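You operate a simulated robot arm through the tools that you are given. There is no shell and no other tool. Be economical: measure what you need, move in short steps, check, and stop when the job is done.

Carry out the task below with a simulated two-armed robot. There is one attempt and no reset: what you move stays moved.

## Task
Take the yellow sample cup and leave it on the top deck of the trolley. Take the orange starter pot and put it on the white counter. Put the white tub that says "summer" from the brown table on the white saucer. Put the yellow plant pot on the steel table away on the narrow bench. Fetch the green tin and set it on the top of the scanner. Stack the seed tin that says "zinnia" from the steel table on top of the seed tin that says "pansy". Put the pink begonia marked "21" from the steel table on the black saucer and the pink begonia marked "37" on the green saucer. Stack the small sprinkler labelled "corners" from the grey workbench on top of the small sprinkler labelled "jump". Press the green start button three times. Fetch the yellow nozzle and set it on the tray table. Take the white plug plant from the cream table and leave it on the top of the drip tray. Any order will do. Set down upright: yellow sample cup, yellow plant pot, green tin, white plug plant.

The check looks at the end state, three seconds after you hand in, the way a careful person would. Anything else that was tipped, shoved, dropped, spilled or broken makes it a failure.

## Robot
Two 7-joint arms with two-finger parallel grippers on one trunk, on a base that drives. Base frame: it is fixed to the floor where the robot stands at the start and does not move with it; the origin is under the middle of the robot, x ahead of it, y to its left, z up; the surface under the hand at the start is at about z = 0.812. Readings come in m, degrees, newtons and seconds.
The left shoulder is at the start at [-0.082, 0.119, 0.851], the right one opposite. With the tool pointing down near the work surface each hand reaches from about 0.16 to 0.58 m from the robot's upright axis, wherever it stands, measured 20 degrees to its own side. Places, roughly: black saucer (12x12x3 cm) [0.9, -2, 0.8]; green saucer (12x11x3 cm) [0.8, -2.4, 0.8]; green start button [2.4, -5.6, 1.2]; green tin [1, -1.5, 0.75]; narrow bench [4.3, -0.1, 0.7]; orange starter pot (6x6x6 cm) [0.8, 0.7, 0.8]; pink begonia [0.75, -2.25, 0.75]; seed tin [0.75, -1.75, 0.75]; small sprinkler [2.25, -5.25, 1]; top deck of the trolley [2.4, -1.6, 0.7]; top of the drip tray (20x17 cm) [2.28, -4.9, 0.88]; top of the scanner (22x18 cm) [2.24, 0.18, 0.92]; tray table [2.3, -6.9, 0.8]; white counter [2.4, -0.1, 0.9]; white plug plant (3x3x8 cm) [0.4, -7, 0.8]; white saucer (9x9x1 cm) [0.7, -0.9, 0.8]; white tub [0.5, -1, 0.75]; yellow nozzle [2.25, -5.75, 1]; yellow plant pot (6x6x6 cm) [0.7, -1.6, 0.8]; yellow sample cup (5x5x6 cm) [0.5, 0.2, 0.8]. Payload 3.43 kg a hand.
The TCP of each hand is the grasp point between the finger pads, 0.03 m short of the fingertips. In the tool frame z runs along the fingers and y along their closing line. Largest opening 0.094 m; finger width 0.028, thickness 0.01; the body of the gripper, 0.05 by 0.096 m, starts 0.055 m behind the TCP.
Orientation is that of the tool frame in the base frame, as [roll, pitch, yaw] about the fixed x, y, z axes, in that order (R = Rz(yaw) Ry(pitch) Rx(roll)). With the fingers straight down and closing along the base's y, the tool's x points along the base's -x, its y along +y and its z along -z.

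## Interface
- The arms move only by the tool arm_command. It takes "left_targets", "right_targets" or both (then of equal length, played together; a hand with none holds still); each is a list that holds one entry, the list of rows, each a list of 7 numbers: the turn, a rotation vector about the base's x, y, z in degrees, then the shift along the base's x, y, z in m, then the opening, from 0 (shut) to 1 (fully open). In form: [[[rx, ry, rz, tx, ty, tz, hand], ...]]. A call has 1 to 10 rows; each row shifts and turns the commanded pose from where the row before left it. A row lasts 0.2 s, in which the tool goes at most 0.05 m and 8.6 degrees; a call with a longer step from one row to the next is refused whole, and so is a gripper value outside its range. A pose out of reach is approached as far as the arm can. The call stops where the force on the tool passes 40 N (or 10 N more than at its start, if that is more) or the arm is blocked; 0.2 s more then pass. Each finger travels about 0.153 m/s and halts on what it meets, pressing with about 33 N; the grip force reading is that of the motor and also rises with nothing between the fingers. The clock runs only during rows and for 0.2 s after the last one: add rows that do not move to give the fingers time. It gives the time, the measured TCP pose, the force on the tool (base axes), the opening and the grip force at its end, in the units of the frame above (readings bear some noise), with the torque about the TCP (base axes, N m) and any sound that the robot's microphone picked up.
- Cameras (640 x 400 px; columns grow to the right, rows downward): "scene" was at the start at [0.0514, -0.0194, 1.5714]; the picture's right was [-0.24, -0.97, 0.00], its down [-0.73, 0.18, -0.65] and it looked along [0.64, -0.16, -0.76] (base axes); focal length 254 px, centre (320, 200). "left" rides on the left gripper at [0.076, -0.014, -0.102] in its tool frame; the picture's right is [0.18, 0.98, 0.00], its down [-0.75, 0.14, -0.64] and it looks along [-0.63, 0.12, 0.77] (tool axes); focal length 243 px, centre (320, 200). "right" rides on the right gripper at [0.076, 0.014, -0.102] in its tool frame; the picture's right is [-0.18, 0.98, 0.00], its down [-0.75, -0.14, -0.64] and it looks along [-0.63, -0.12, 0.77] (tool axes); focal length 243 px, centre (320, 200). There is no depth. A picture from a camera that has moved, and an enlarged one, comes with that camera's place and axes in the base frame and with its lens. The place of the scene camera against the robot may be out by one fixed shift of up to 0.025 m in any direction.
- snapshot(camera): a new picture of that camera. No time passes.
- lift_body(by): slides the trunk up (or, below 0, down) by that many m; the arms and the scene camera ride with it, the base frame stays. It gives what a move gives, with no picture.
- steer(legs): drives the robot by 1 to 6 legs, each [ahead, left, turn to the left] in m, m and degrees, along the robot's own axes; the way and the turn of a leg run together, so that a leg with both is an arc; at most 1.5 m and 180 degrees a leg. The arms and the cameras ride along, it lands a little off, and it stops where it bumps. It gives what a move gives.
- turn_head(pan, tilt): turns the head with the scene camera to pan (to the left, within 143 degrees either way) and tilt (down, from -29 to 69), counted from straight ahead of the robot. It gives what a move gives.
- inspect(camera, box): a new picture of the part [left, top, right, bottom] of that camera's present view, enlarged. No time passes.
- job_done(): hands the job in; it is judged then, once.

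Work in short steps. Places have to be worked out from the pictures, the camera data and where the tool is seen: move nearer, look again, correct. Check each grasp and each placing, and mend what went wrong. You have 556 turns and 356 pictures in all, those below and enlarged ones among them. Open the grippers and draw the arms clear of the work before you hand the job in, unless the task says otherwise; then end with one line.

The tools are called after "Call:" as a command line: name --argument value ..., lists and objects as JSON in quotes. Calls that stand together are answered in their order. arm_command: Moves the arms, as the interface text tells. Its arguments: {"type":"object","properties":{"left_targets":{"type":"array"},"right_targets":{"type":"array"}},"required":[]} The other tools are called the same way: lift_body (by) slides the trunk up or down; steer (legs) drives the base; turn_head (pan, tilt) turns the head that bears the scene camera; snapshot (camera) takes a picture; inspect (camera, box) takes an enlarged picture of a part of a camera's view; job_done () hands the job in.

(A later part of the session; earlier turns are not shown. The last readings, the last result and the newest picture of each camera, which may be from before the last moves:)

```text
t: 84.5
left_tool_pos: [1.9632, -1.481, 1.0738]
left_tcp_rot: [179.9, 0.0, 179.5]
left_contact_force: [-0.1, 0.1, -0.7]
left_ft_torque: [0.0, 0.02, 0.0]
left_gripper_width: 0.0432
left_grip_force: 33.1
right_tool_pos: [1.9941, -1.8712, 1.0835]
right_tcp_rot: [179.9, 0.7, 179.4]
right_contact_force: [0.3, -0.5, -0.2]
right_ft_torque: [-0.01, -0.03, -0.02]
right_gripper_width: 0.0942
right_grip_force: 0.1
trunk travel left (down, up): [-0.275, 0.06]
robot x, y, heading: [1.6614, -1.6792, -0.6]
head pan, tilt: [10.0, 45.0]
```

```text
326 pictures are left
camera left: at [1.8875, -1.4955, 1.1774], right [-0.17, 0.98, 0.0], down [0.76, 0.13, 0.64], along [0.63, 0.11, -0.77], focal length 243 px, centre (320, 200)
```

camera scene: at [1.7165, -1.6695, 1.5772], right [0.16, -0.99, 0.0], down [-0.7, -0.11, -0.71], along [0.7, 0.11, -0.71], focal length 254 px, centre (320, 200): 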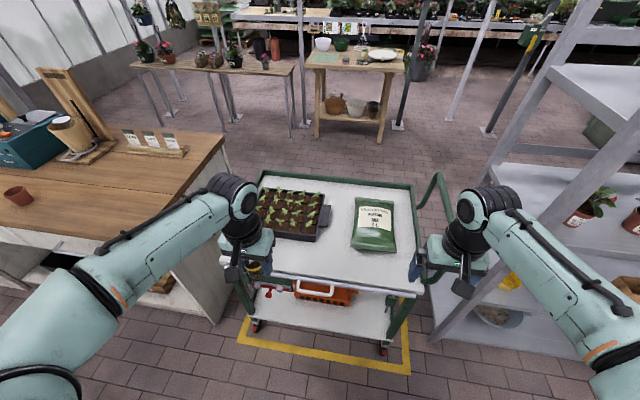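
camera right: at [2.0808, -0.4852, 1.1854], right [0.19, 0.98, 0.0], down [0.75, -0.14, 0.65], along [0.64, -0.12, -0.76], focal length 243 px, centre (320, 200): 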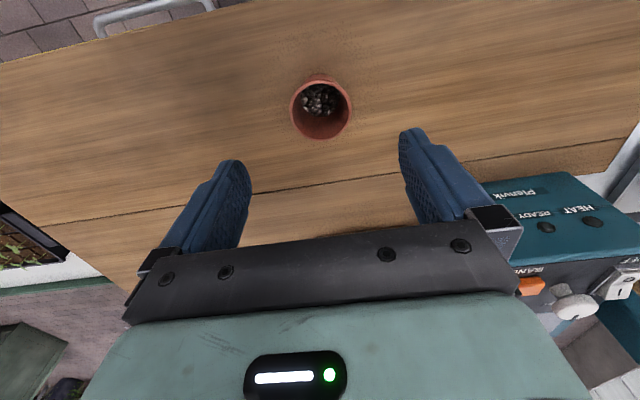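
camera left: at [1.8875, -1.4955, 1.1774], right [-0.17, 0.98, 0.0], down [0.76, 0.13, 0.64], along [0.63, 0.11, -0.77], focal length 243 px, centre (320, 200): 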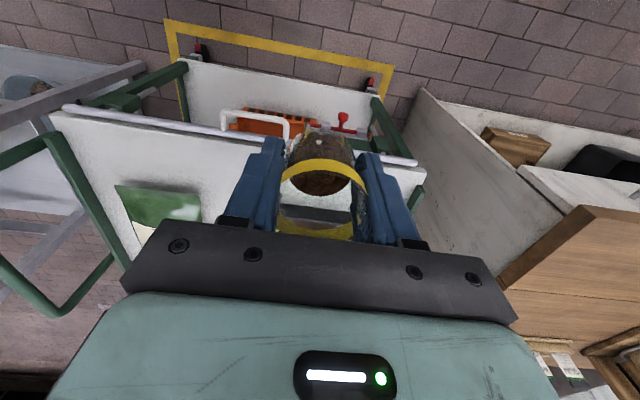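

I'll edge forward 0.08 m so that (2.20, −1.50), in front of the seedling tray, is within easy reach. Then I'll extend and lower most of the way.

Call:
steer --legs '[[0.08, 0, 0]]'

Call:
arm_command --left_targets '[[[0, 0, 0, 0.04, -0.005, -0.02, 0.1], [0, 0, 0, 0.04, -0.005, -0.025, 0.1], [0, 0, 0, 0.04, -0.005, -0.025, 0.1], [0, 0, 0, 0.03, -0.004, -0.03, 0.1], [0, 0, 0, 0, 0, -0.045, 0.1], [0, 0, 0, 0, 0, -0.045, 0.1], [0, 0, 0, 0, 0, -0.045, 0.1]]]'

Call:
snapshot --camera "left"

Call:
snapshot --camera "scene"

```text
t: 85.6
left_tool_pos: [2.043, -1.4817, 1.0748]
left_tcp_rot: [-180.0, 0.0, 179.5]
left_contact_force: [-0.6, -0.5, -0.8]
left_ft_torque: [-0.01, 0.02, 0.01]
left_gripper_width: 0.043
left_grip_force: 32.9
right_tool_pos: [2.0748, -1.8713, 1.0838]
right_tcp_rot: [179.9, 0.7, 179.3]
right_contact_force: [0.3, -0.6, -0.8]
right_ft_torque: [-0.01, 0.07, -0.02]
right_gripper_width: 0.0938
right_grip_force: 0.0
trunk travel left (down, up): [-0.275, 0.06]
robot x, y, heading: [1.7375, -1.6793, -0.4]
head pan, tilt: [10.0, 45.0]
```

```text
t: 87.2
left_tool_pos: [2.1929, -1.5004, 0.8389]
left_tcp_rot: [-180.0, 0.1, 179.4]
left_contact_force: [-0.6, -0.4, -0.5]
left_ft_torque: [0.02, 0.03, 0.0]
left_gripper_width: 0.0435
left_grip_force: 33.2
right_tool_pos: [2.0742, -1.8704, 1.0834]
right_tcp_rot: [179.9, 0.7, 179.4]
right_contact_force: [0.0, 0.2, -0.1]
right_ft_torque: [0.0, 0.01, 0.04]
right_gripper_width: 0.0942
right_grip_force: 0.0
trunk travel left (down, up): [-0.275, 0.06]
robot x, y, heading: [1.7396, -1.6827, -0.6]
head pan, tilt: [10.0, 45.0]
```

```text
325 pictures are left
camera left: at [2.116, -1.5151, 0.9415], right [-0.17, 0.98, 0.0], down [0.75, 0.13, 0.64], along [0.63, 0.11, -0.77], focal length 243 px, centre (320, 200)
```

left: 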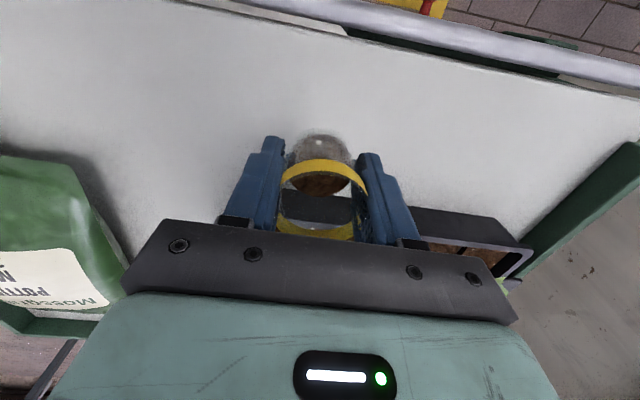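

```text
324 pictures are left
camera scene: at [1.7964, -1.6701, 1.5772], right [0.16, -0.99, 0.0], down [-0.7, -0.12, -0.71], along [0.7, 0.12, -0.71], focal length 254 px, centre (320, 200)
```

scene: 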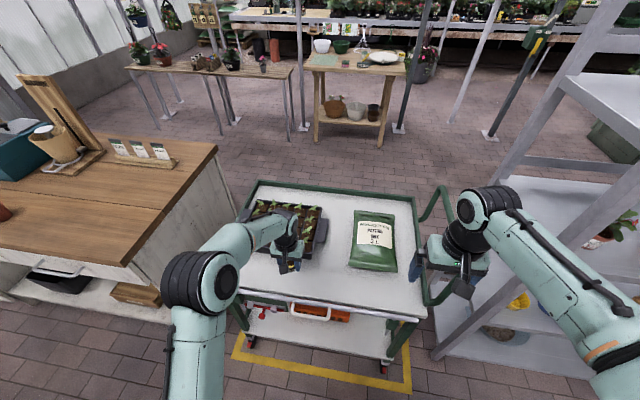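

Clear of the tray. I'll lower toward the deck, slowing near z≈0.74.

Call:
arm_command --left_targets '[[[0, 0, 0, 0, 0, -0.03, 0.1], [0, 0, 0, 0, 0, -0.03, 0.1], [0, 0, 0, 0, 0, -0.01, 0.1], [0, 0, 0, 0, 0, -0.006, 0.1], [0, 0, 0, 0, 0, -0.006, 0.1], [0, 0, 0, 0, 0, -0.006, 0.1], [0, 0, 0, 0, 0, -0.006, 0.1], [0, 0, 0, 0, 0, -0.006, 0.1], [0, 0, 0, 0, 0, -0.006, 0.1]]]'

```text
t: 88.3
left_tool_pos: [2.1943, -1.5007, 0.7705]
left_tcp_rot: [-179.9, 0.5, 179.6]
left_contact_force: [-7.3, -0.4, 18.5]
left_ft_torque: [0.31, 0.48, 0.1]
left_gripper_width: 0.0431
left_grip_force: 33.2
right_tool_pos: [2.0728, -1.8722, 1.0841]
right_tcp_rot: [179.9, 0.8, 179.5]
right_contact_force: [0.2, -0.1, 0.4]
right_ft_torque: [-0.01, 0.03, 0.0]
right_gripper_width: 0.094
right_grip_force: 0.0
trunk travel left (down, up): [-0.275, 0.06]
robot x, y, heading: [1.7387, -1.6826, -0.5]
head pan, tilt: [10.0, 45.0]
stopped in row 5 (left hand): the force on the tool passed its limit at 49 N (the readings are from after the stop); the commanded pose is now the measured one
```

Contact came at TCP 0.770, so the deck is near 0.74. I'll confirm visually before release.

Call:
snapshot --camera "left"

```text
323 pictures are left
camera left: at [2.1175, -1.5151, 0.8722], right [-0.18, 0.98, 0.0], down [0.75, 0.14, 0.65], along [0.64, 0.11, -0.76], focal length 243 px, centre (320, 200)
```

left: 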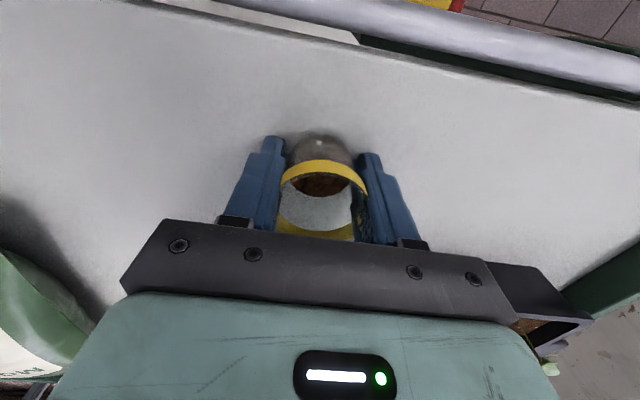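

Call:
arm_command --left_targets '[[[0, 0, 0, 0, 0, 0, 0.6], [0, 0, 0, 0, 0, 0, 0.8], [0, 0, 0, 0, 0, 0, 1], [0, 0, 0, 0, 0, 0.03, 1], [0, 0, 0, 0, 0, 0.04, 1], [0, 0, 0, 0, 0, 0.045, 1], [0, 0, 0, 0, 0, 0.045, 1], [0, 0, 0, 0, 0, 0.045, 1]]]'

Call:
snapshot --camera "left"

```text
t: 90.1
left_tool_pos: [2.1951, -1.5001, 0.9726]
left_tcp_rot: [-179.9, 0.4, 179.5]
left_contact_force: [0.5, -0.4, -0.7]
left_ft_torque: [0.01, -0.03, -0.05]
left_gripper_width: 0.0941
left_grip_force: 0.1
right_tool_pos: [2.074, -1.8703, 1.0838]
right_tcp_rot: [179.9, 0.8, 179.5]
right_contact_force: [-0.1, -0.6, -0.4]
right_ft_torque: [0.03, 0.01, 0.02]
right_gripper_width: 0.0939
right_grip_force: 0.0
trunk travel left (down, up): [-0.275, 0.06]
robot x, y, heading: [1.7361, -1.681, -0.4]
head pan, tilt: [10.0, 45.0]
```

```text
322 pictures are left
camera left: at [2.1183, -1.5144, 1.0755], right [-0.18, 0.98, 0.0], down [0.75, 0.14, 0.65], along [0.64, 0.11, -0.76], focal length 243 px, centre (320, 200)
```

left: 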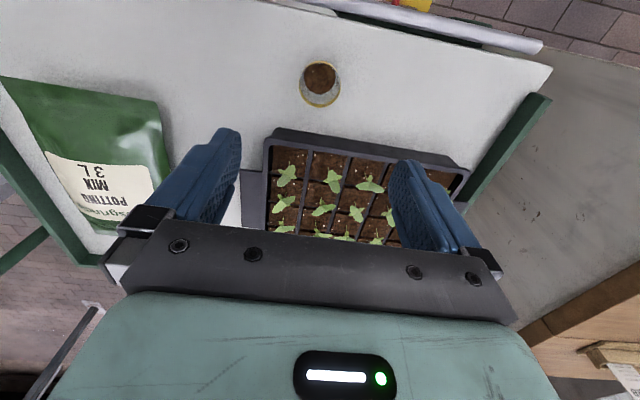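

The cup is upright on the deck. I'll retract, back off and turn around to face the steel table.

Call:
arm_command --left_targets '[[[0, 0, 0, -0.045, 0, 0.03, 1], [0, 0, 0, -0.045, 0, 0.03, 1], [0, 0, 0, -0.045, 0, 0.03, 1]]]'

Call:
steer --legs '[[-0.1, 0, 0], [0, 0, 179.5]]'

Call:
turn_head --pan 0 --tilt 40

Call:
snapshot --camera "scene"

```text
refused: row 1 steps farther than a row can; nothing moved
```

```text
t: 98.6
left_tool_pos: [1.1867, -1.8698, 0.9727]
left_tcp_rot: [180.0, 0.3, 0.1]
left_contact_force: [0.1, 0.0, 0.8]
left_ft_torque: [0.02, 0.0, -0.01]
left_gripper_width: 0.094
left_grip_force: 0.1
right_tool_pos: [1.3041, -1.4975, 1.0837]
right_tcp_rot: [179.9, 0.7, 0.0]
right_contact_force: [-0.2, -0.4, -1.0]
right_ft_torque: [0.01, -0.01, 0.0]
right_gripper_width: 0.0939
right_grip_force: 0.0
trunk travel left (down, up): [-0.275, 0.06]
robot x, y, heading: [1.6417, -1.6803, 180.0]
head pan, tilt: [10.0, 45.0]
```

```text
t: 99.3
left_tool_pos: [1.1859, -1.8683, 0.9727]
left_tcp_rot: [179.9, 0.4, 0.1]
left_contact_force: [0.0, 0.5, 0.3]
left_ft_torque: [0.02, -0.01, -0.01]
left_gripper_width: 0.0941
left_grip_force: 0.0
right_tool_pos: [1.3051, -1.4959, 1.0847]
right_tcp_rot: [180.0, 0.8, -0.1]
right_contact_force: [0.0, -0.1, 0.1]
right_ft_torque: [-0.02, 0.0, 0.0]
right_gripper_width: 0.0939
right_grip_force: 0.2
trunk travel left (down, up): [-0.275, 0.06]
robot x, y, heading: [1.6389, -1.683, 179.9]
head pan, tilt: [0.0, 40.0]
```

```text
321 pictures are left
camera scene: at [1.6193, -1.6832, 1.5845], right [0.0, 1.0, 0.0], down [0.64, 0.0, -0.77], along [-0.77, 0.0, -0.64], focal length 254 px, centre (320, 200)
```

scene: 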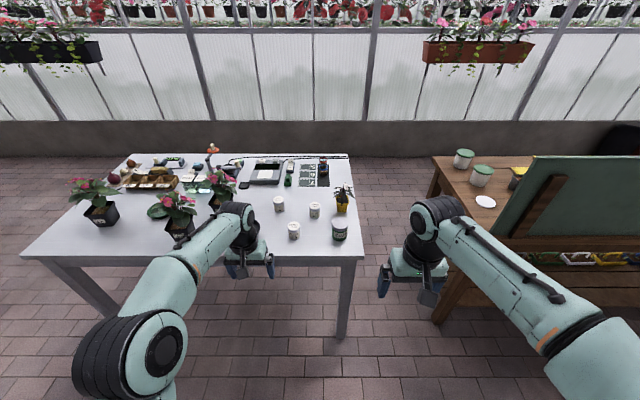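

The steel table is in view. I'll zoom in to identify the tins, pots and begonias.

Call:
inspect --camera "scene" --box '[230, 140, 370, 250]'

Call:
inspect --camera "scene" --box '[50, 140, 250, 260]'

Call:
inspect --camera "scene" --box '[420, 130, 560, 230]'

```text
3.64 times, centred on (300, 195) of scene
camera zoom: at [1.6193, -1.6832, 1.5845], right [0.0, 1.0, 0.0], down [0.64, 0.0, -0.77], along [-0.77, 0.0, -0.64], focal length 925 px, centre (393, 218)
```

zoom: 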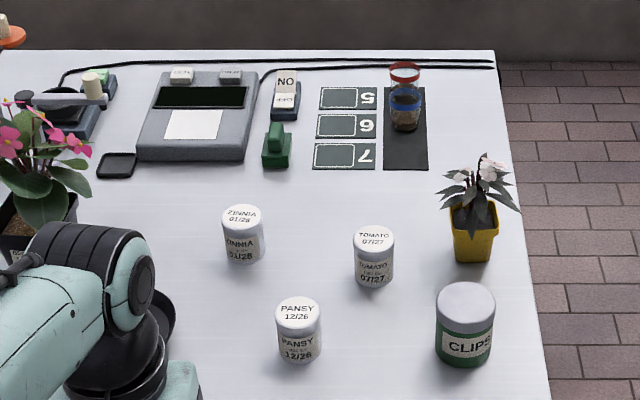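

```text
3.20 times, centred on (150, 200) of scene
camera zoom: at [1.6193, -1.6832, 1.5845], right [0.0, 1.0, 0.0], down [0.64, 0.0, -0.77], along [-0.77, 0.0, -0.64], focal length 814 px, centre (864, 200)
```

zoom: 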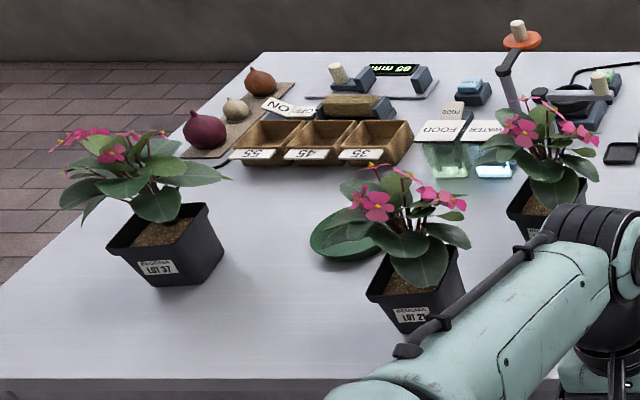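

```text
4.00 times, centred on (490, 180) of scene
camera zoom: at [1.6193, -1.6832, 1.5845], right [0.0, 1.0, 0.0], down [0.64, 0.0, -0.77], along [-0.77, 0.0, -0.64], focal length 1018 px, centre (-360, 280)
```

zoom: 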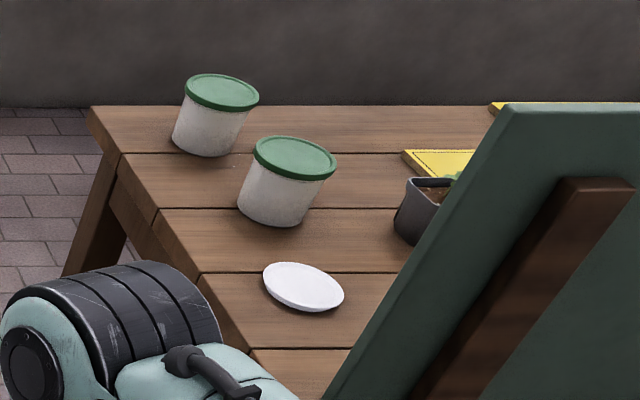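

Identified: ZINNIA, PANSY, CLIPS green tin, yellow pot, LOT 37 (left) and LOT 21 (middle). I'll retract the left hand before moving closer.

Call:
arm_command --left_targets '[[[0, 0, 0, 0.035, 0, 0.03, 1], [0, 0, 0, 0.035, 0, 0.03, 1], [0, 0, 0, 0.035, 0, 0.03, 1], [0, 0, 0, 0.035, 0, 0.02, 1]]]'

```text
t: 100.3
left_tool_pos: [1.3302, -1.8693, 1.0825]
left_tcp_rot: [180.0, 0.5, 0.2]
left_contact_force: [-0.5, 0.0, 0.1]
left_ft_torque: [0.03, 0.01, -0.01]
left_gripper_width: 0.0942
left_grip_force: 0.1
right_tool_pos: [1.3055, -1.4971, 1.0848]
right_tcp_rot: [179.9, 0.7, 0.0]
right_contact_force: [0.1, 0.2, -0.1]
right_ft_torque: [0.04, 0.0, -0.01]
right_gripper_width: 0.0942
right_grip_force: 0.1
trunk travel left (down, up): [-0.275, 0.06]
robot x, y, heading: [1.6432, -1.6837, 180.0]
head pan, tilt: [0.0, 40.0]
```

Now I'll drive up to the table and look with the scene and left cameras.

Call:
steer --legs '[[0.36, 0.02, 0]]'

Call:
turn_head --pan 5 --tilt 50

Call:
snapshot --camera "scene"

Call:
snapshot --camera "left"

```text
t: 102.6
left_tool_pos: [0.9761, -1.8947, 1.0806]
left_tcp_rot: [-179.9, 0.3, 0.5]
left_contact_force: [0.6, 0.6, 0.4]
left_ft_torque: [0.03, -0.04, 0.03]
left_gripper_width: 0.0941
left_grip_force: 0.1
right_tool_pos: [0.9509, -1.5218, 1.0837]
right_tcp_rot: [179.8, 0.6, 0.4]
right_contact_force: [0.0, 0.0, -1.0]
right_ft_torque: [0.03, 0.0, -0.01]
right_gripper_width: 0.0938
right_grip_force: 0.0
trunk travel left (down, up): [-0.275, 0.06]
robot x, y, heading: [1.2864, -1.7024, -179.4]
head pan, tilt: [0.0, 40.0]
```

```text
t: 103.3
left_tool_pos: [0.9766, -1.8946, 1.0821]
left_tcp_rot: [-180.0, 0.5, 0.5]
left_contact_force: [0.3, 1.3, 0.2]
left_ft_torque: [0.03, 0.0, 0.0]
left_gripper_width: 0.094
left_grip_force: 0.0
right_tool_pos: [0.9506, -1.5218, 1.0832]
right_tcp_rot: [179.9, 0.8, 0.4]
right_contact_force: [-0.4, 0.7, 0.2]
right_ft_torque: [-0.05, -0.02, -0.01]
right_gripper_width: 0.094
right_grip_force: 0.2
trunk travel left (down, up): [-0.275, 0.06]
robot x, y, heading: [1.2904, -1.7045, -179.3]
head pan, tilt: [5.0, 50.0]
```

```text
317 pictures are left
camera scene: at [1.2751, -1.7118, 1.5703], right [-0.09, 1.0, 0.0], down [0.76, 0.07, -0.64], along [-0.64, -0.06, -0.77], focal length 254 px, centre (320, 200)
```

scene: 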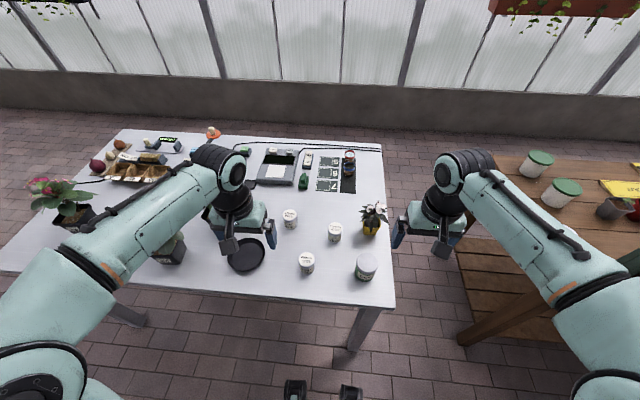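

```text
316 pictures are left
camera left: at [1.0535, -1.8801, 1.1833], right [0.19, -0.98, 0.0], down [-0.75, -0.15, 0.65], along [-0.64, -0.12, -0.76], focal length 243 px, centre (320, 200)
```

left: 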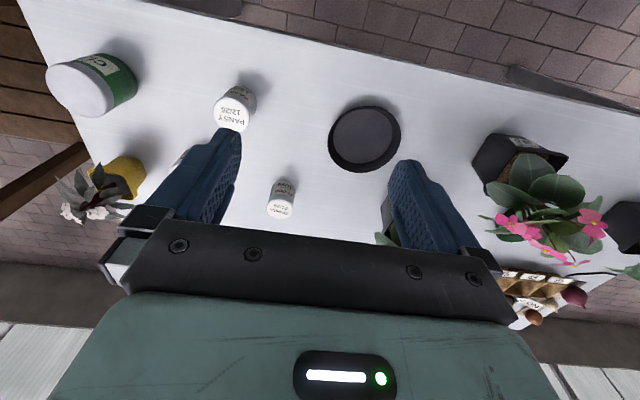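

Zinnia's lid is near (0.74, −1.865) and Pansy's near (0.91, −1.785). I'll move the left hand over Zinnia and partway down.

Call:
arm_command --left_targets '[[[0, 0, 0, -0.045, 0.006, 0, 1], [0, 0, 0, -0.045, 0.006, 0, 1], [0, 0, 0, -0.045, 0.006, -0.01, 1], [0, 0, 0, -0.045, 0.006, -0.015, 1], [0, 0, 0, -0.045, 0.006, -0.015, 1], [0, 0, 0, -0.01, 0.002, -0.045, 1], [0, 0, 0, 0, 0, -0.045, 1]]]'

Call:
snapshot --camera "left"

```text
t: 104.9
left_tool_pos: [0.7691, -1.8641, 0.9527]
left_tcp_rot: [-179.9, 0.3, 0.5]
left_contact_force: [-0.3, -0.3, -0.8]
left_ft_torque: [0.02, 0.01, 0.0]
left_gripper_width: 0.0938
left_grip_force: 0.1
left hand out of reach, approached as far as the arm can: row 5
right_tool_pos: [0.9506, -1.5224, 1.0836]
right_tcp_rot: [180.0, 0.8, 0.4]
right_contact_force: [0.2, -0.6, 0.4]
right_ft_torque: [-0.06, 0.01, 0.03]
right_gripper_width: 0.0941
right_grip_force: 0.0
trunk travel left (down, up): [-0.275, 0.06]
robot x, y, heading: [1.288, -1.7024, -179.3]
head pan, tilt: [5.0, 50.0]
```

```text
315 pictures are left
camera left: at [0.8445, -1.8506, 1.055], right [0.19, -0.98, 0.0], down [-0.75, -0.15, 0.65], along [-0.64, -0.12, -0.76], focal length 243 px, centre (320, 200)
```

left: 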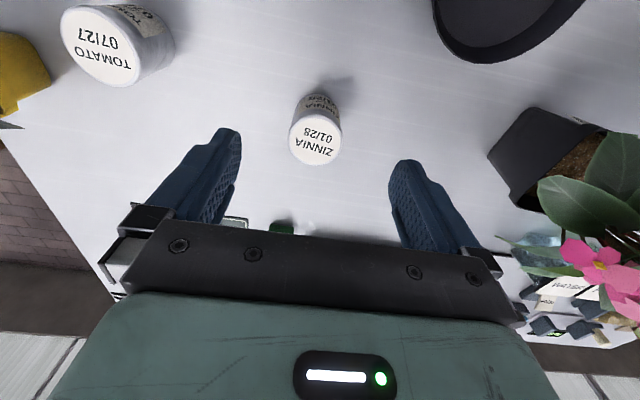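

Triangulation gives Zinnia's lid at (0.740, −1.866, 0.851). It's just out of reach, so I'll drive 0.05 m closer.

Call:
steer --legs '[[0.05, 0, 0]]'

Call:
snapshot --camera "left"

```text
t: 105.9
left_tool_pos: [0.7282, -1.8783, 0.9513]
left_tcp_rot: [-179.9, 0.3, 1.0]
left_contact_force: [0.1, -0.3, -0.5]
left_ft_torque: [-0.03, -0.01, 0.02]
left_gripper_width: 0.0939
left_grip_force: 0.1
right_tool_pos: [0.9086, -1.5339, 1.0832]
right_tcp_rot: [180.0, 0.8, 1.0]
right_contact_force: [-0.3, 0.0, 0.0]
right_ft_torque: [0.06, 0.02, -0.01]
right_gripper_width: 0.0939
right_grip_force: 0.1
trunk travel left (down, up): [-0.275, 0.06]
robot x, y, heading: [1.2469, -1.7155, -178.9]
head pan, tilt: [5.0, 50.0]
stopped in leg 1: the robot was blocked; the commanded pose is now the measured one
```

```text
314 pictures are left
camera left: at [0.8048, -1.8633, 1.0544], right [0.2, -0.98, 0.0], down [-0.75, -0.16, 0.65], along [-0.63, -0.13, -0.76], focal length 243 px, centre (320, 200)
```

left: 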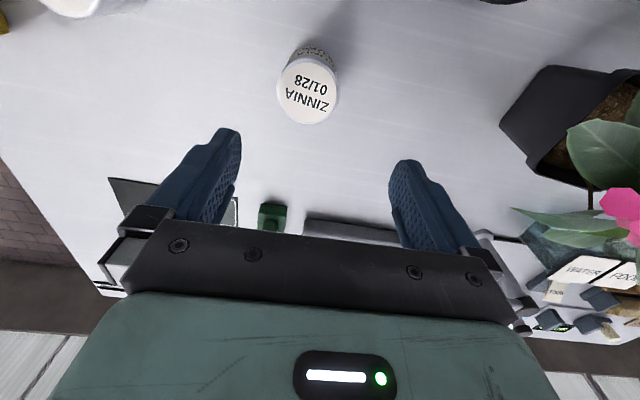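

The robot stopped against the table at x≈1.247, and the lid reads unmoved at (0.745, −1.864). I'll line up and descend to TCP z≈0.83.

Call:
arm_command --left_targets '[[[0, 0, 0, 0.016, 0.013, -0.02, 1], [0, 0, 0, 0, 0, -0.03, 1], [0, 0, 0, 0, 0, -0.03, 1], [0, 0, 0, 0, 0, -0.02, 1], [0, 0, 0, 0, 0, -0.018, 1]]]'

Call:
snapshot --camera "left"

```text
t: 107.1
left_tool_pos: [0.7452, -1.8661, 0.8349]
left_tcp_rot: [-179.8, 0.4, 1.0]
left_contact_force: [0.1, -0.2, -0.5]
left_ft_torque: [-0.02, 0.01, -0.01]
left_gripper_width: 0.0939
left_grip_force: 0.0
right_tool_pos: [0.9076, -1.5339, 1.0832]
right_tcp_rot: [179.9, 0.8, 1.0]
right_contact_force: [0.7, 1.3, -0.3]
right_ft_torque: [-0.03, -0.01, 0.0]
right_gripper_width: 0.0939
right_grip_force: 0.0
trunk travel left (down, up): [-0.275, 0.06]
robot x, y, heading: [1.2512, -1.7128, -178.9]
head pan, tilt: [5.0, 50.0]
```

```text
313 pictures are left
camera left: at [0.822, -1.851, 0.9368], right [0.2, -0.98, 0.0], down [-0.75, -0.16, 0.65], along [-0.63, -0.13, -0.76], focal length 243 px, centre (320, 200)
```

left: 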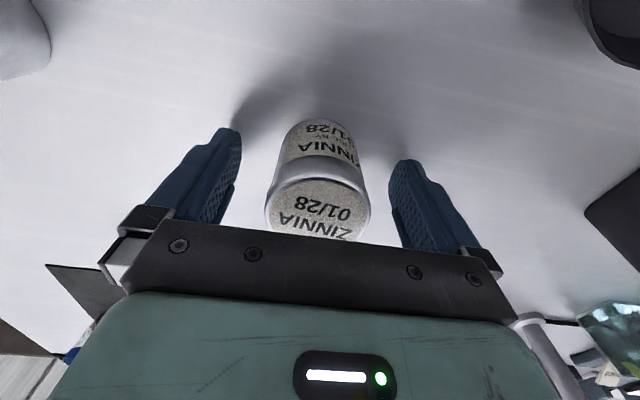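

The tin is between the fingers with its base around z≈0.79. I'll go down 5 mm and close.

Call:
arm_command --left_targets '[[[0, 0, 0, 0, 0, -0.007, 1], [0, 0, 0, 0, 0, 0, 0.1], [0, 0, 0, 0, 0, 0, 0.1], [0, 0, 0, 0, 0, 0, 0.1], [0, 0, 0, 0, 0, 0.01, 0.1], [0, 0, 0, 0, 0, 0.02, 0.1], [0, 0, 0, 0, 0, 0.03, 0.1], [0, 0, 0, 0, 0, 0.04, 0.1]]]'

Call:
snapshot --camera "left"

```text
t: 108.9
left_tool_pos: [0.7461, -1.8657, 0.9261]
left_tcp_rot: [-179.9, 0.3, 1.0]
left_contact_force: [0.3, -0.9, -0.5]
left_ft_torque: [-0.01, 0.0, 0.02]
left_gripper_width: 0.0482
left_grip_force: 33.2
right_tool_pos: [0.9083, -1.5352, 1.0827]
right_tcp_rot: [179.8, 0.9, 1.0]
right_contact_force: [0.6, -0.3, 0.1]
right_ft_torque: [-0.05, 0.01, -0.01]
right_gripper_width: 0.0941
right_grip_force: 0.0
trunk travel left (down, up): [-0.275, 0.06]
robot x, y, heading: [1.2448, -1.7127, -178.8]
head pan, tilt: [5.0, 50.0]
```

```text
312 pictures are left
camera left: at [0.823, -1.8512, 1.029], right [0.2, -0.98, 0.0], down [-0.75, -0.16, 0.65], along [-0.63, -0.13, -0.76], focal length 243 px, centre (320, 200)
```

left: 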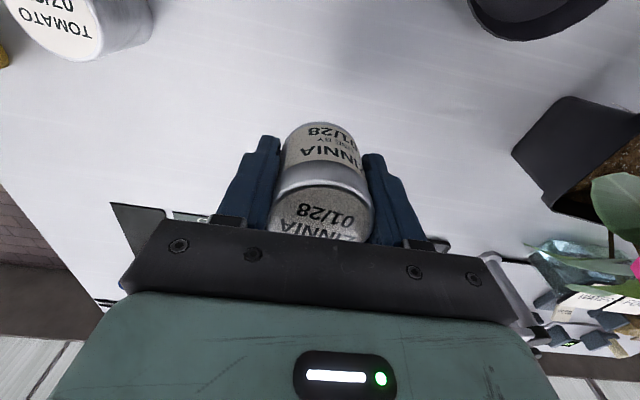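

Zinnia is held at 48 mm. I'll raise it and move near Pansy, stopping a bit short to measure Pansy's lid.

Call:
arm_command --left_targets '[[[0, 0, 0, 0, 0, 0.04, 0.1], [0, 0, 0, 0.04, 0.016, 0.02, 0.1], [0, 0, 0, 0.042, 0.017, 0.015, 0.1], [0, 0, 0, 0.042, 0.017, 0, 0.1], [0, 0, 0, 0.042, 0.017, 0, 0.1], [0, 0, 0, 0.042, 0.016, 0, 0.1]]]'

Call:
snapshot --camera "left"

```text
t: 110.3
left_tool_pos: [0.9545, -1.7823, 1.0023]
left_tcp_rot: [-179.9, 0.6, 1.1]
left_contact_force: [0.1, -0.1, -0.7]
left_ft_torque: [-0.03, 0.04, 0.0]
left_gripper_width: 0.0482
left_grip_force: 33.0
right_tool_pos: [0.9082, -1.5337, 1.0836]
right_tcp_rot: [180.0, 0.8, 1.1]
right_contact_force: [0.5, -0.6, 0.2]
right_ft_torque: [-0.06, 0.01, 0.01]
right_gripper_width: 0.0943
right_grip_force: 0.1
trunk travel left (down, up): [-0.275, 0.06]
robot x, y, heading: [1.2462, -1.7125, -178.8]
head pan, tilt: [5.0, 50.0]
```

```text
311 pictures are left
camera left: at [1.033, -1.7677, 1.105], right [0.2, -0.98, 0.0], down [-0.75, -0.16, 0.65], along [-0.64, -0.13, -0.76], focal length 243 px, centre (320, 200)
```

left: 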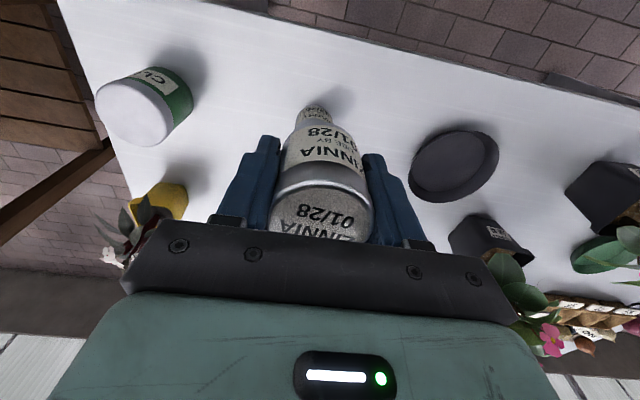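

Pansy is hidden behind the held tin, so I'll sidestep 9 cm to get a clear measurement.

Call:
arm_command --left_targets '[[[0, 0, 0, 0, -0.045, 0, 0.1], [0, 0, 0, 0, -0.045, 0, 0.1]]]'

Call:
inspect --camera "left" --box '[140, 50, 340, 190]'

```text
t: 110.9
left_tool_pos: [0.9555, -1.8728, 1.003]
left_tcp_rot: [-179.9, 0.4, 1.1]
left_contact_force: [-0.7, -0.7, -0.2]
left_ft_torque: [-0.01, 0.0, -0.02]
left_gripper_width: 0.0482
left_grip_force: 32.5
right_tool_pos: [0.9062, -1.5337, 1.0829]
right_tcp_rot: [179.9, 0.9, 1.0]
right_contact_force: [0.6, 0.1, -0.3]
right_ft_torque: [0.0, 0.04, 0.0]
right_gripper_width: 0.0941
right_grip_force: 0.0
trunk travel left (down, up): [-0.275, 0.06]
robot x, y, heading: [1.2481, -1.7177, -179.0]
head pan, tilt: [5.0, 50.0]
```

```text
2.86 times, centred on (240, 120) of left
camera zoom: at [1.0316, -1.8576, 1.1064], right [0.2, -0.98, 0.0], down [-0.75, -0.15, 0.65], along [-0.63, -0.13, -0.76], focal length 693 px, centre (549, 429)
```

zoom: 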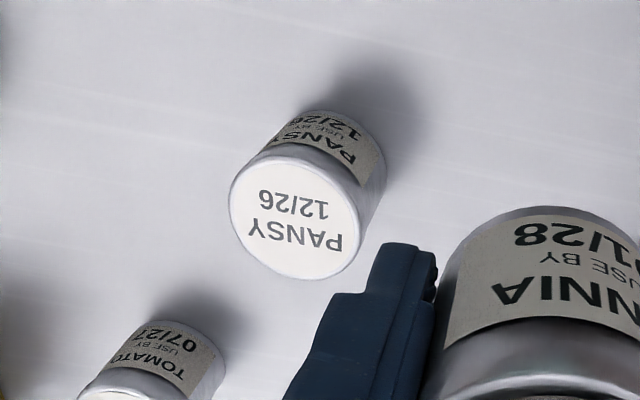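

Pansy's lid is confirmed at (0.907, −1.784). I'll move Zinnia directly above it and lower to about 1 cm over the lid.

Call:
arm_command --left_targets '[[[0, 0, 0, -0.016, 0.03, 0, 0.1], [0, 0, 0, -0.016, 0.03, 0, 0.1], [0, 0, 0, -0.0165, 0.0288, 0, 0.1], [0, 0, 0, 0, 0, -0.04, 0.1], [0, 0, 0, 0, 0, -0.04, 0.1], [0, 0, 0, 0, 0, -0.02, 0.1]]]'

Call:
snapshot --camera "left"

Call:
snapshot --camera "scene"

```text
t: 112.3
left_tool_pos: [0.9058, -1.7852, 0.9014]
left_tcp_rot: [-179.9, 0.4, 1.0]
left_contact_force: [0.5, -0.1, -1.4]
left_ft_torque: [0.03, 0.0, -0.01]
left_gripper_width: 0.0481
left_grip_force: 33.1
right_tool_pos: [0.9082, -1.5349, 1.0834]
right_tcp_rot: [-179.9, 0.8, 1.0]
right_contact_force: [-1.2, -0.5, 0.2]
right_ft_torque: [-0.02, -0.02, 0.02]
right_gripper_width: 0.094
right_grip_force: 0.2
trunk travel left (down, up): [-0.275, 0.06]
robot x, y, heading: [1.2477, -1.7147, -179.0]
head pan, tilt: [5.0, 50.0]
```

```text
309 pictures are left
camera left: at [0.9822, -1.7697, 1.004], right [0.2, -0.98, 0.0], down [-0.75, -0.16, 0.65], along [-0.63, -0.13, -0.76], focal length 243 px, centre (320, 200)
```

left: 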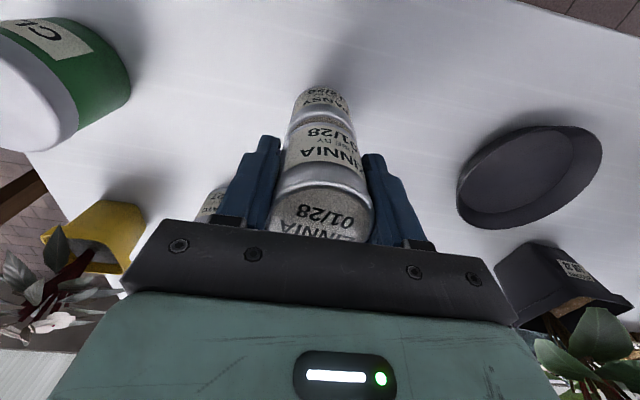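

```text
308 pictures are left
camera scene: at [1.2344, -1.7219, 1.5703], right [-0.11, 0.99, 0.0], down [0.76, 0.08, -0.64], along [-0.64, -0.07, -0.77], focal length 254 px, centre (320, 200)
```

scene: 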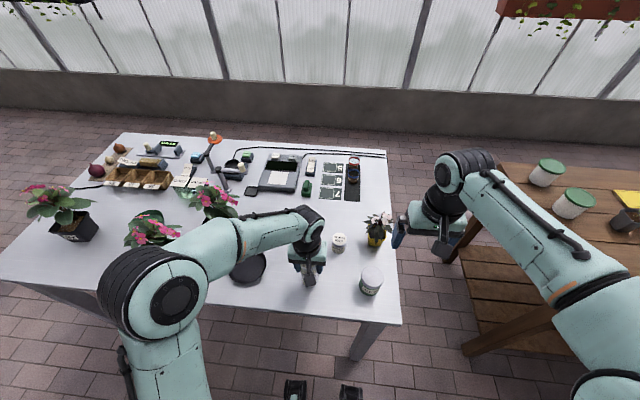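

Alignment looks good. I'll lower in 3 mm steps until contact.

Call:
arm_command --left_targets '[[[0, 0, 0, 0.001, 0.0005, -0.005, 0.1], [0, 0, 0, 0, 0, -0.004, 0.1], [0, 0, 0, 0, 0, -0.003, 0.1], [0, 0, 0, 0, 0, -0.002, 0.1]]]'

```text
t: 113.3
left_tool_pos: [0.9055, -1.7838, 0.8899]
left_tcp_rot: [-179.9, 0.4, 1.0]
left_contact_force: [-0.1, 0.0, -0.4]
left_ft_torque: [0.02, -0.03, 0.01]
left_gripper_width: 0.0484
left_grip_force: 33.5
right_tool_pos: [0.9073, -1.5344, 1.083]
right_tcp_rot: [179.9, 0.7, 1.0]
right_contact_force: [-0.6, -0.5, -0.3]
right_ft_torque: [-0.01, 0.02, 0.01]
right_gripper_width: 0.094
right_grip_force: 0.0
trunk travel left (down, up): [-0.275, 0.06]
robot x, y, heading: [1.248, -1.7111, -178.9]
head pan, tilt: [5.0, 50.0]
```

Call:
arm_command --left_targets '[[[0, 0, 0, 0, 0, -0.003, 0.1], [0, 0, 0, 0, 0, -0.002, 0.1], [0, 0, 0, 0, 0, -0.002, 0.1]]]'

```text
t: 114.1
left_tool_pos: [0.9048, -1.7835, 0.8827]
left_tcp_rot: [-179.8, 0.7, 1.0]
left_contact_force: [0.1, -4.5, 28.9]
left_ft_torque: [-0.53, 0.13, -0.07]
left_gripper_width: 0.0486
left_grip_force: 32.9
right_tool_pos: [0.9082, -1.5342, 1.0846]
right_tcp_rot: [180.0, 0.7, 1.1]
right_contact_force: [-0.3, 0.3, -0.3]
right_ft_torque: [0.0, -0.01, 0.03]
right_gripper_width: 0.0942
right_grip_force: 0.0
trunk travel left (down, up): [-0.275, 0.06]
robot x, y, heading: [1.2491, -1.7112, -178.8]
head pan, tilt: [5.0, 50.0]
```

Contact at 29 N with Zinnia seated. I'll open and rise straight up.

Call:
arm_command --left_targets '[[[0, 0, 0, 0, 0, 0.002, 0.1], [0, 0, 0, 0, 0, 0, 0.6], [0, 0, 0, 0, 0, 0, 0.9], [0, 0, 0, 0, 0, 0, 0.9], [0, 0, 0, 0, 0, 0.03, 0.9], [0, 0, 0, 0, 0, 0.04, 0.9], [0, 0, 0, 0, 0, 0.04, 0.9], [0, 0, 0, 0, 0, 0.04, 0.9]]]'

Call:
snapshot --camera "left"

```text
t: 115.9
left_tool_pos: [0.9028, -1.7847, 1.0345]
left_tcp_rot: [-179.9, 0.4, 1.1]
left_contact_force: [0.8, -0.5, 0.0]
left_ft_torque: [0.02, 0.01, 0.0]
left_gripper_width: 0.0845
left_grip_force: 0.0
right_tool_pos: [0.9079, -1.5335, 1.0825]
right_tcp_rot: [180.0, 0.6, 1.0]
right_contact_force: [-0.2, -0.1, -0.1]
right_ft_torque: [-0.01, 0.0, -0.04]
right_gripper_width: 0.0938
right_grip_force: 0.0
trunk travel left (down, up): [-0.275, 0.06]
robot x, y, heading: [1.2478, -1.7128, -178.8]
head pan, tilt: [5.0, 50.0]
```

```text
307 pictures are left
camera left: at [0.9801, -1.7687, 1.1372], right [0.2, -0.98, 0.0], down [-0.75, -0.16, 0.65], along [-0.63, -0.13, -0.76], focal length 243 px, centre (320, 200)
```

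left: 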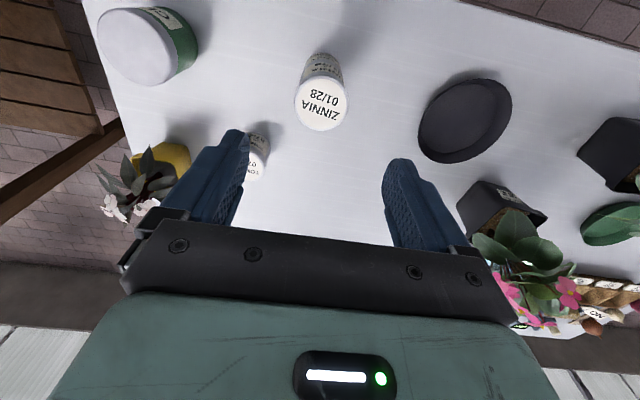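

Zinnia sits squarely on Pansy. Next are the begonias, so I'll raise the hand, back off and slide left to view them well.

Call:
arm_command --left_targets '[[[0, 0, 0, 0.0, 0, 0.045, 1], [0, 0, 0, 0.03, 0, 0.02, 1]]]'

Call:
steer --legs '[[-0.3, 0, 0], [0, 0.42, -1]]'

Call:
turn_head --pan 0 --tilt 45

Call:
snapshot --camera "scene"

Call:
snapshot --camera "left"

```text
t: 116.5
left_tool_pos: [0.9349, -1.7837, 1.0985]
left_tcp_rot: [-179.9, 0.5, 1.0]
left_contact_force: [-0.1, -0.9, -0.6]
left_ft_torque: [0.02, 0.01, 0.02]
left_gripper_width: 0.094
left_grip_force: 0.0
right_tool_pos: [0.9088, -1.5349, 1.0842]
right_tcp_rot: [179.9, 0.7, 1.0]
right_contact_force: [1.1, -0.7, -0.3]
right_ft_torque: [0.0, 0.04, -0.02]
right_gripper_width: 0.0941
right_grip_force: 0.1
trunk travel left (down, up): [-0.275, 0.06]
robot x, y, heading: [1.248, -1.7107, -179.0]
head pan, tilt: [5.0, 50.0]
```

```text
t: 122.5
left_tool_pos: [1.2368, -2.2009, 1.0983]
left_tcp_rot: [-179.9, 0.4, 0.2]
left_contact_force: [-0.1, 0.1, 0.6]
left_ft_torque: [0.01, 0.01, 0.0]
left_gripper_width: 0.0939
left_grip_force: 0.0
right_tool_pos: [1.2143, -1.9514, 1.084]
right_tcp_rot: [179.9, 0.9, 0.2]
right_contact_force: [0.3, 0.9, -0.3]
right_ft_torque: [0.02, 0.0, -0.02]
right_gripper_width: 0.0939
right_grip_force: 0.1
trunk travel left (down, up): [-0.275, 0.06]
robot x, y, heading: [1.5503, -2.1391, -180.1]
head pan, tilt: [5.0, 50.0]
```

```text
t: 123.1
left_tool_pos: [1.2357, -2.2009, 1.0987]
left_tcp_rot: [-179.9, 0.4, 0.1]
left_contact_force: [0.0, 0.1, -1.1]
left_ft_torque: [-0.01, 0.03, 0.01]
left_gripper_width: 0.0943
left_grip_force: 0.1
right_tool_pos: [1.2131, -1.9511, 1.0833]
right_tcp_rot: [179.9, 0.7, 0.0]
right_contact_force: [0.3, -0.4, -0.4]
right_ft_torque: [0.0, -0.02, 0.01]
right_gripper_width: 0.0942
right_grip_force: 0.1
trunk travel left (down, up): [-0.275, 0.06]
robot x, y, heading: [1.553, -2.1345, -179.8]
head pan, tilt: [0.0, 45.0]
```

```text
306 pictures are left
camera scene: at [1.5334, -2.137, 1.5772], right [0.0, 1.0, 0.0], down [0.71, 0.0, -0.71], along [-0.71, 0.0, -0.71], focal length 254 px, centre (320, 200)
```

scene: 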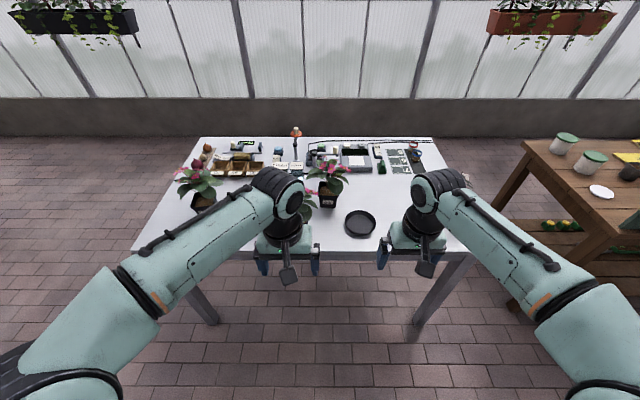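

```text
305 pictures are left
camera left: at [1.313, -2.1869, 1.2007], right [0.19, -0.98, 0.0], down [-0.75, -0.14, 0.65], along [-0.64, -0.12, -0.76], focal length 243 px, centre (320, 200)
```

left: 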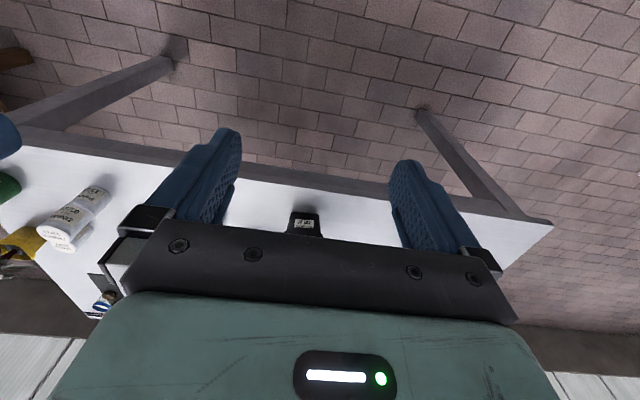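

The arm hides LOT 21. I'll move the left hand outward to clear the view and zoom in.

Call:
arm_command --left_targets '[[[0, 0, 0, 0.02, -0.045, 0, 1], [0, 0, 0, 0.02, -0.045, 0, 1], [0, 0, 0, 0.02, -0.045, 0, 1], [0, 0, 0, 0.02, -0.045, 0, 1], [0, 0, 0, 0, -0.045, 0, 1]]]'

Call:
inspect --camera "scene" --box '[170, 120, 400, 260]'

```text
t: 124.3
left_tool_pos: [1.3154, -2.4264, 1.0967]
left_tcp_rot: [-179.9, 0.4, 0.1]
left_contact_force: [-0.4, -0.1, 0.0]
left_ft_torque: [0.02, -0.01, 0.01]
left_gripper_width: 0.0942
left_grip_force: 0.1
right_tool_pos: [1.2142, -1.9528, 1.0828]
right_tcp_rot: [-180.0, 0.8, 0.1]
right_contact_force: [-0.4, 0.1, 0.2]
right_ft_torque: [0.02, -0.03, -0.01]
right_gripper_width: 0.094
right_grip_force: 0.0
trunk travel left (down, up): [-0.275, 0.06]
robot x, y, heading: [1.5509, -2.1345, -180.0]
head pan, tilt: [0.0, 45.0]
```

```text
2.78 times, centred on (285, 190) of scene
camera zoom: at [1.5329, -2.1375, 1.5772], right [0.0, 1.0, 0.0], down [0.71, 0.0, -0.71], along [-0.71, 0.0, -0.71], focal length 708 px, centre (417, 228)
```

zoom: 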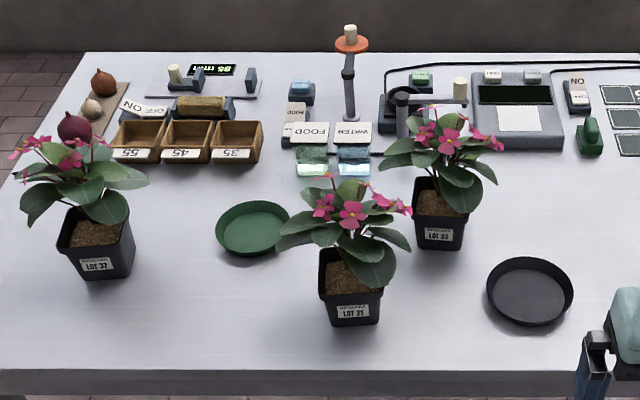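

LOT 21's pot is about 8 cm wide with foliage overhead, so it has to be gripped with a forward-tilted hand below the leaves. I'll tilt the left hand 50° forward and approach from the front to look.

Call:
arm_command --left_targets '[[[0, 8.4, 0, 0, 0, 0, 1], [0, 8.4, 0, 0, 0, 0, 1], [0, 8.4, 0, 0, 0.02, 0, 1], [0, 8.4, 0, 0, 0.04, 0, 1], [0, 8.2, 0, 0, 0.045, 0, 1], [0, 8.2, 0, 0, 0.045, 0, 1], [0, 0, 0, 0, 0.045, 0, 1]]]'

Call:
snapshot --camera "left"

```text
t: 125.9
left_tool_pos: [1.3152, -2.2282, 1.098]
left_tcp_rot: [-179.6, 50.4, 0.4]
left_contact_force: [-0.3, -0.7, -0.6]
left_ft_torque: [-0.04, 0.01, 0.04]
left_gripper_width: 0.0942
left_grip_force: 0.0
right_tool_pos: [1.2145, -1.9524, 1.083]
right_tcp_rot: [179.9, 0.7, 0.1]
right_contact_force: [0.0, 0.2, 0.4]
right_ft_torque: [0.01, 0.01, 0.04]
right_gripper_width: 0.0942
right_grip_force: 0.1
trunk travel left (down, up): [-0.275, 0.06]
robot x, y, heading: [1.5515, -2.1323, -180.0]
head pan, tilt: [0.0, 45.0]
```

```text
303 pictures are left
camera left: at [1.4425, -2.2143, 1.1062], right [0.12, -0.98, -0.15], down [0.01, -0.15, 0.99], along [-0.99, -0.12, 0.0], focal length 243 px, centre (320, 200)
```

left: 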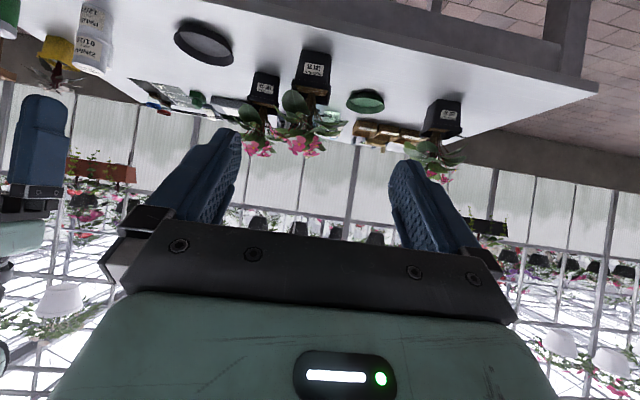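

That gives a useful level view. I'll lower the hand to about 0.90 and drive 0.2 m forward to see the pot from the side.

Call:
arm_command --left_targets '[[[0, 0, 0, 0, 0, -0.045, 1], [0, 0, 0, 0, 0, -0.045, 1], [0, 0, 0, 0, 0, -0.045, 1], [0, 0, 0, 0, 0, -0.045, 1], [0, 0, 0, 0, 0, -0.02, 1]]]'

Call:
steer --legs '[[0.2, 0, 0]]'

Call:
snapshot --camera "left"

Call:
snapshot --camera "scene"

```text
t: 127.1
left_tool_pos: [1.2873, -2.1264, 0.9837]
left_tcp_rot: [-168.3, 51.2, -1.7]
left_contact_force: [-0.7, -1.0, 0.2]
left_ft_torque: [0.01, 0.02, 0.0]
left_gripper_width: 0.0939
left_grip_force: 0.1
left hand out of reach, approached as far as the arm can: row 2, 3, 4, 5
right_tool_pos: [1.2137, -1.9521, 1.0835]
right_tcp_rot: [-179.9, 0.9, 0.1]
right_contact_force: [0.3, 0.3, 0.0]
right_ft_torque: [0.0, -0.03, 0.0]
right_gripper_width: 0.0937
right_grip_force: 0.0
trunk travel left (down, up): [-0.275, 0.06]
robot x, y, heading: [1.5524, -2.1347, -179.7]
head pan, tilt: [0.0, 45.0]
stopped in row 5 (left hand): the arm was blocked; the commanded pose is now the measured one
```

```text
t: 128.7
left_tool_pos: [1.086, -2.1269, 0.982]
left_tcp_rot: [-168.3, 51.3, -1.8]
left_contact_force: [0.2, 0.1, -0.1]
left_ft_torque: [0.01, 0.01, -0.03]
left_gripper_width: 0.094
left_grip_force: 0.1
right_tool_pos: [1.0147, -1.9527, 1.0843]
right_tcp_rot: [179.9, 0.8, 0.3]
right_contact_force: [-0.5, -0.8, -1.3]
right_ft_torque: [-0.01, 0.0, 0.0]
right_gripper_width: 0.0939
right_grip_force: 0.0
trunk travel left (down, up): [-0.275, 0.06]
robot x, y, heading: [1.3521, -2.1375, -179.6]
head pan, tilt: [0.0, 45.0]
```

```text
302 pictures are left
camera left: at [1.2145, -2.1386, 0.9887], right [-0.07, -0.96, -0.27], down [-0.01, -0.27, 0.96], along [-1.0, 0.07, 0.01], focal length 243 px, centre (320, 200)
```

left: 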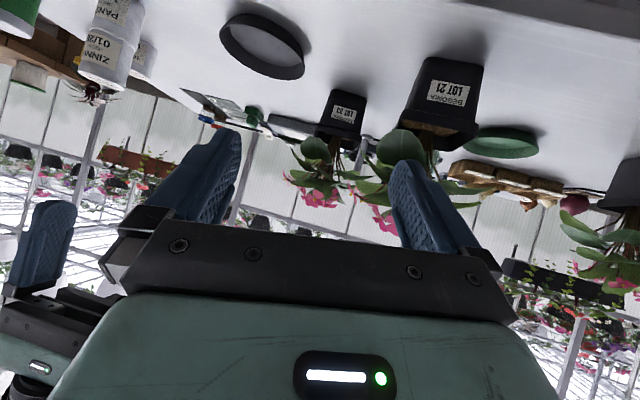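

```text
301 pictures are left
camera scene: at [1.3344, -2.1378, 1.5771], right [0.0, 1.0, 0.0], down [0.71, 0.0, -0.71], along [-0.71, 0.0, -0.71], focal length 254 px, centre (320, 200)
```

scene: 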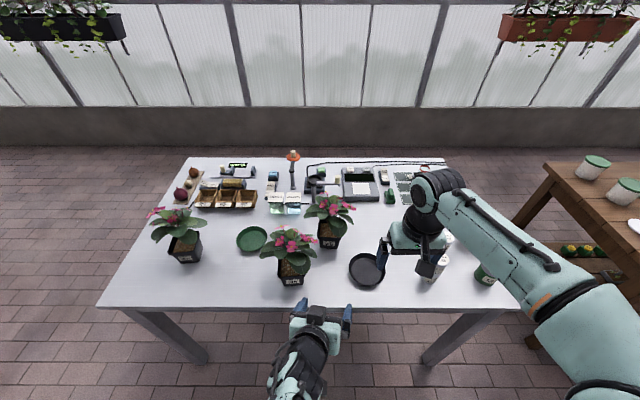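

The arm folded too close to the body. I'll back up 0.13 m and extend the hand forward while straightening its roll.

Call:
steer --legs '[[-0.13, 0, 0]]'

Call:
arm_command --left_targets '[[[0, 0, 0, -0.04, -0.01, 0, 1], [0, 0, 0, -0.04, -0.02, 0, 1], [-3.8, 0, 5.3, -0.03, -0.03, 0, 1], [-3.8, 0, 5.3, -0.02, -0.03, 0, 1], [0, 0, 0, 0, -0.015, 0, 1]]]'

Call:
snapshot --camera "left"

```text
t: 129.9
left_tool_pos: [1.2157, -2.1269, 0.9841]
left_tcp_rot: [-168.2, 51.4, -1.7]
left_contact_force: [0.4, 0.0, -0.1]
left_ft_torque: [-0.04, 0.02, 0.01]
left_gripper_width: 0.0941
left_grip_force: 0.1
right_tool_pos: [1.144, -1.952, 1.0832]
right_tcp_rot: [180.0, 0.9, 0.2]
right_contact_force: [0.3, 0.6, 0.5]
right_ft_torque: [-0.02, -0.02, 0.01]
right_gripper_width: 0.094
right_grip_force: 0.1
trunk travel left (down, up): [-0.275, 0.06]
robot x, y, heading: [1.4825, -2.1387, -179.9]
head pan, tilt: [0.0, 45.0]
```

```text
t: 131.1
left_tool_pos: [1.0859, -2.2299, 0.9846]
left_tcp_rot: [179.6, 51.2, -0.6]
left_contact_force: [0.0, 0.2, 0.0]
left_ft_torque: [-0.01, 0.0, 0.0]
left_gripper_width: 0.0941
left_grip_force: 0.0
right_tool_pos: [1.1443, -1.9516, 1.0837]
right_tcp_rot: [179.9, 0.7, 0.2]
right_contact_force: [0.4, -0.5, -0.7]
right_ft_torque: [-0.01, -0.01, 0.01]
right_gripper_width: 0.0941
right_grip_force: 0.1
trunk travel left (down, up): [-0.275, 0.06]
robot x, y, heading: [1.4852, -2.1363, -179.9]
head pan, tilt: [0.0, 45.0]
```

```text
300 pictures are left
camera left: at [1.2132, -2.2171, 0.9893], right [0.11, -0.98, -0.14], down [0.03, -0.14, 0.99], along [-0.99, -0.11, 0.01], focal length 243 px, centre (320, 200)
```

left: 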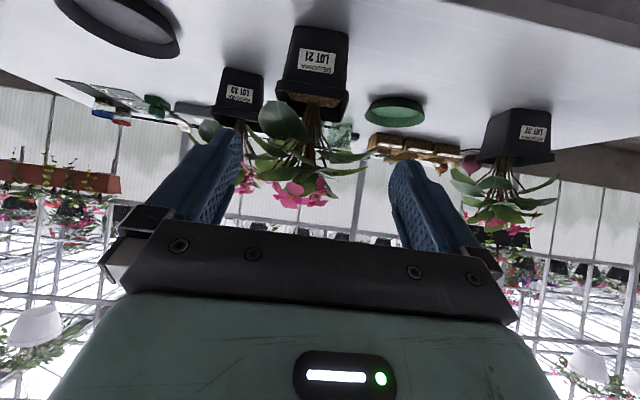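

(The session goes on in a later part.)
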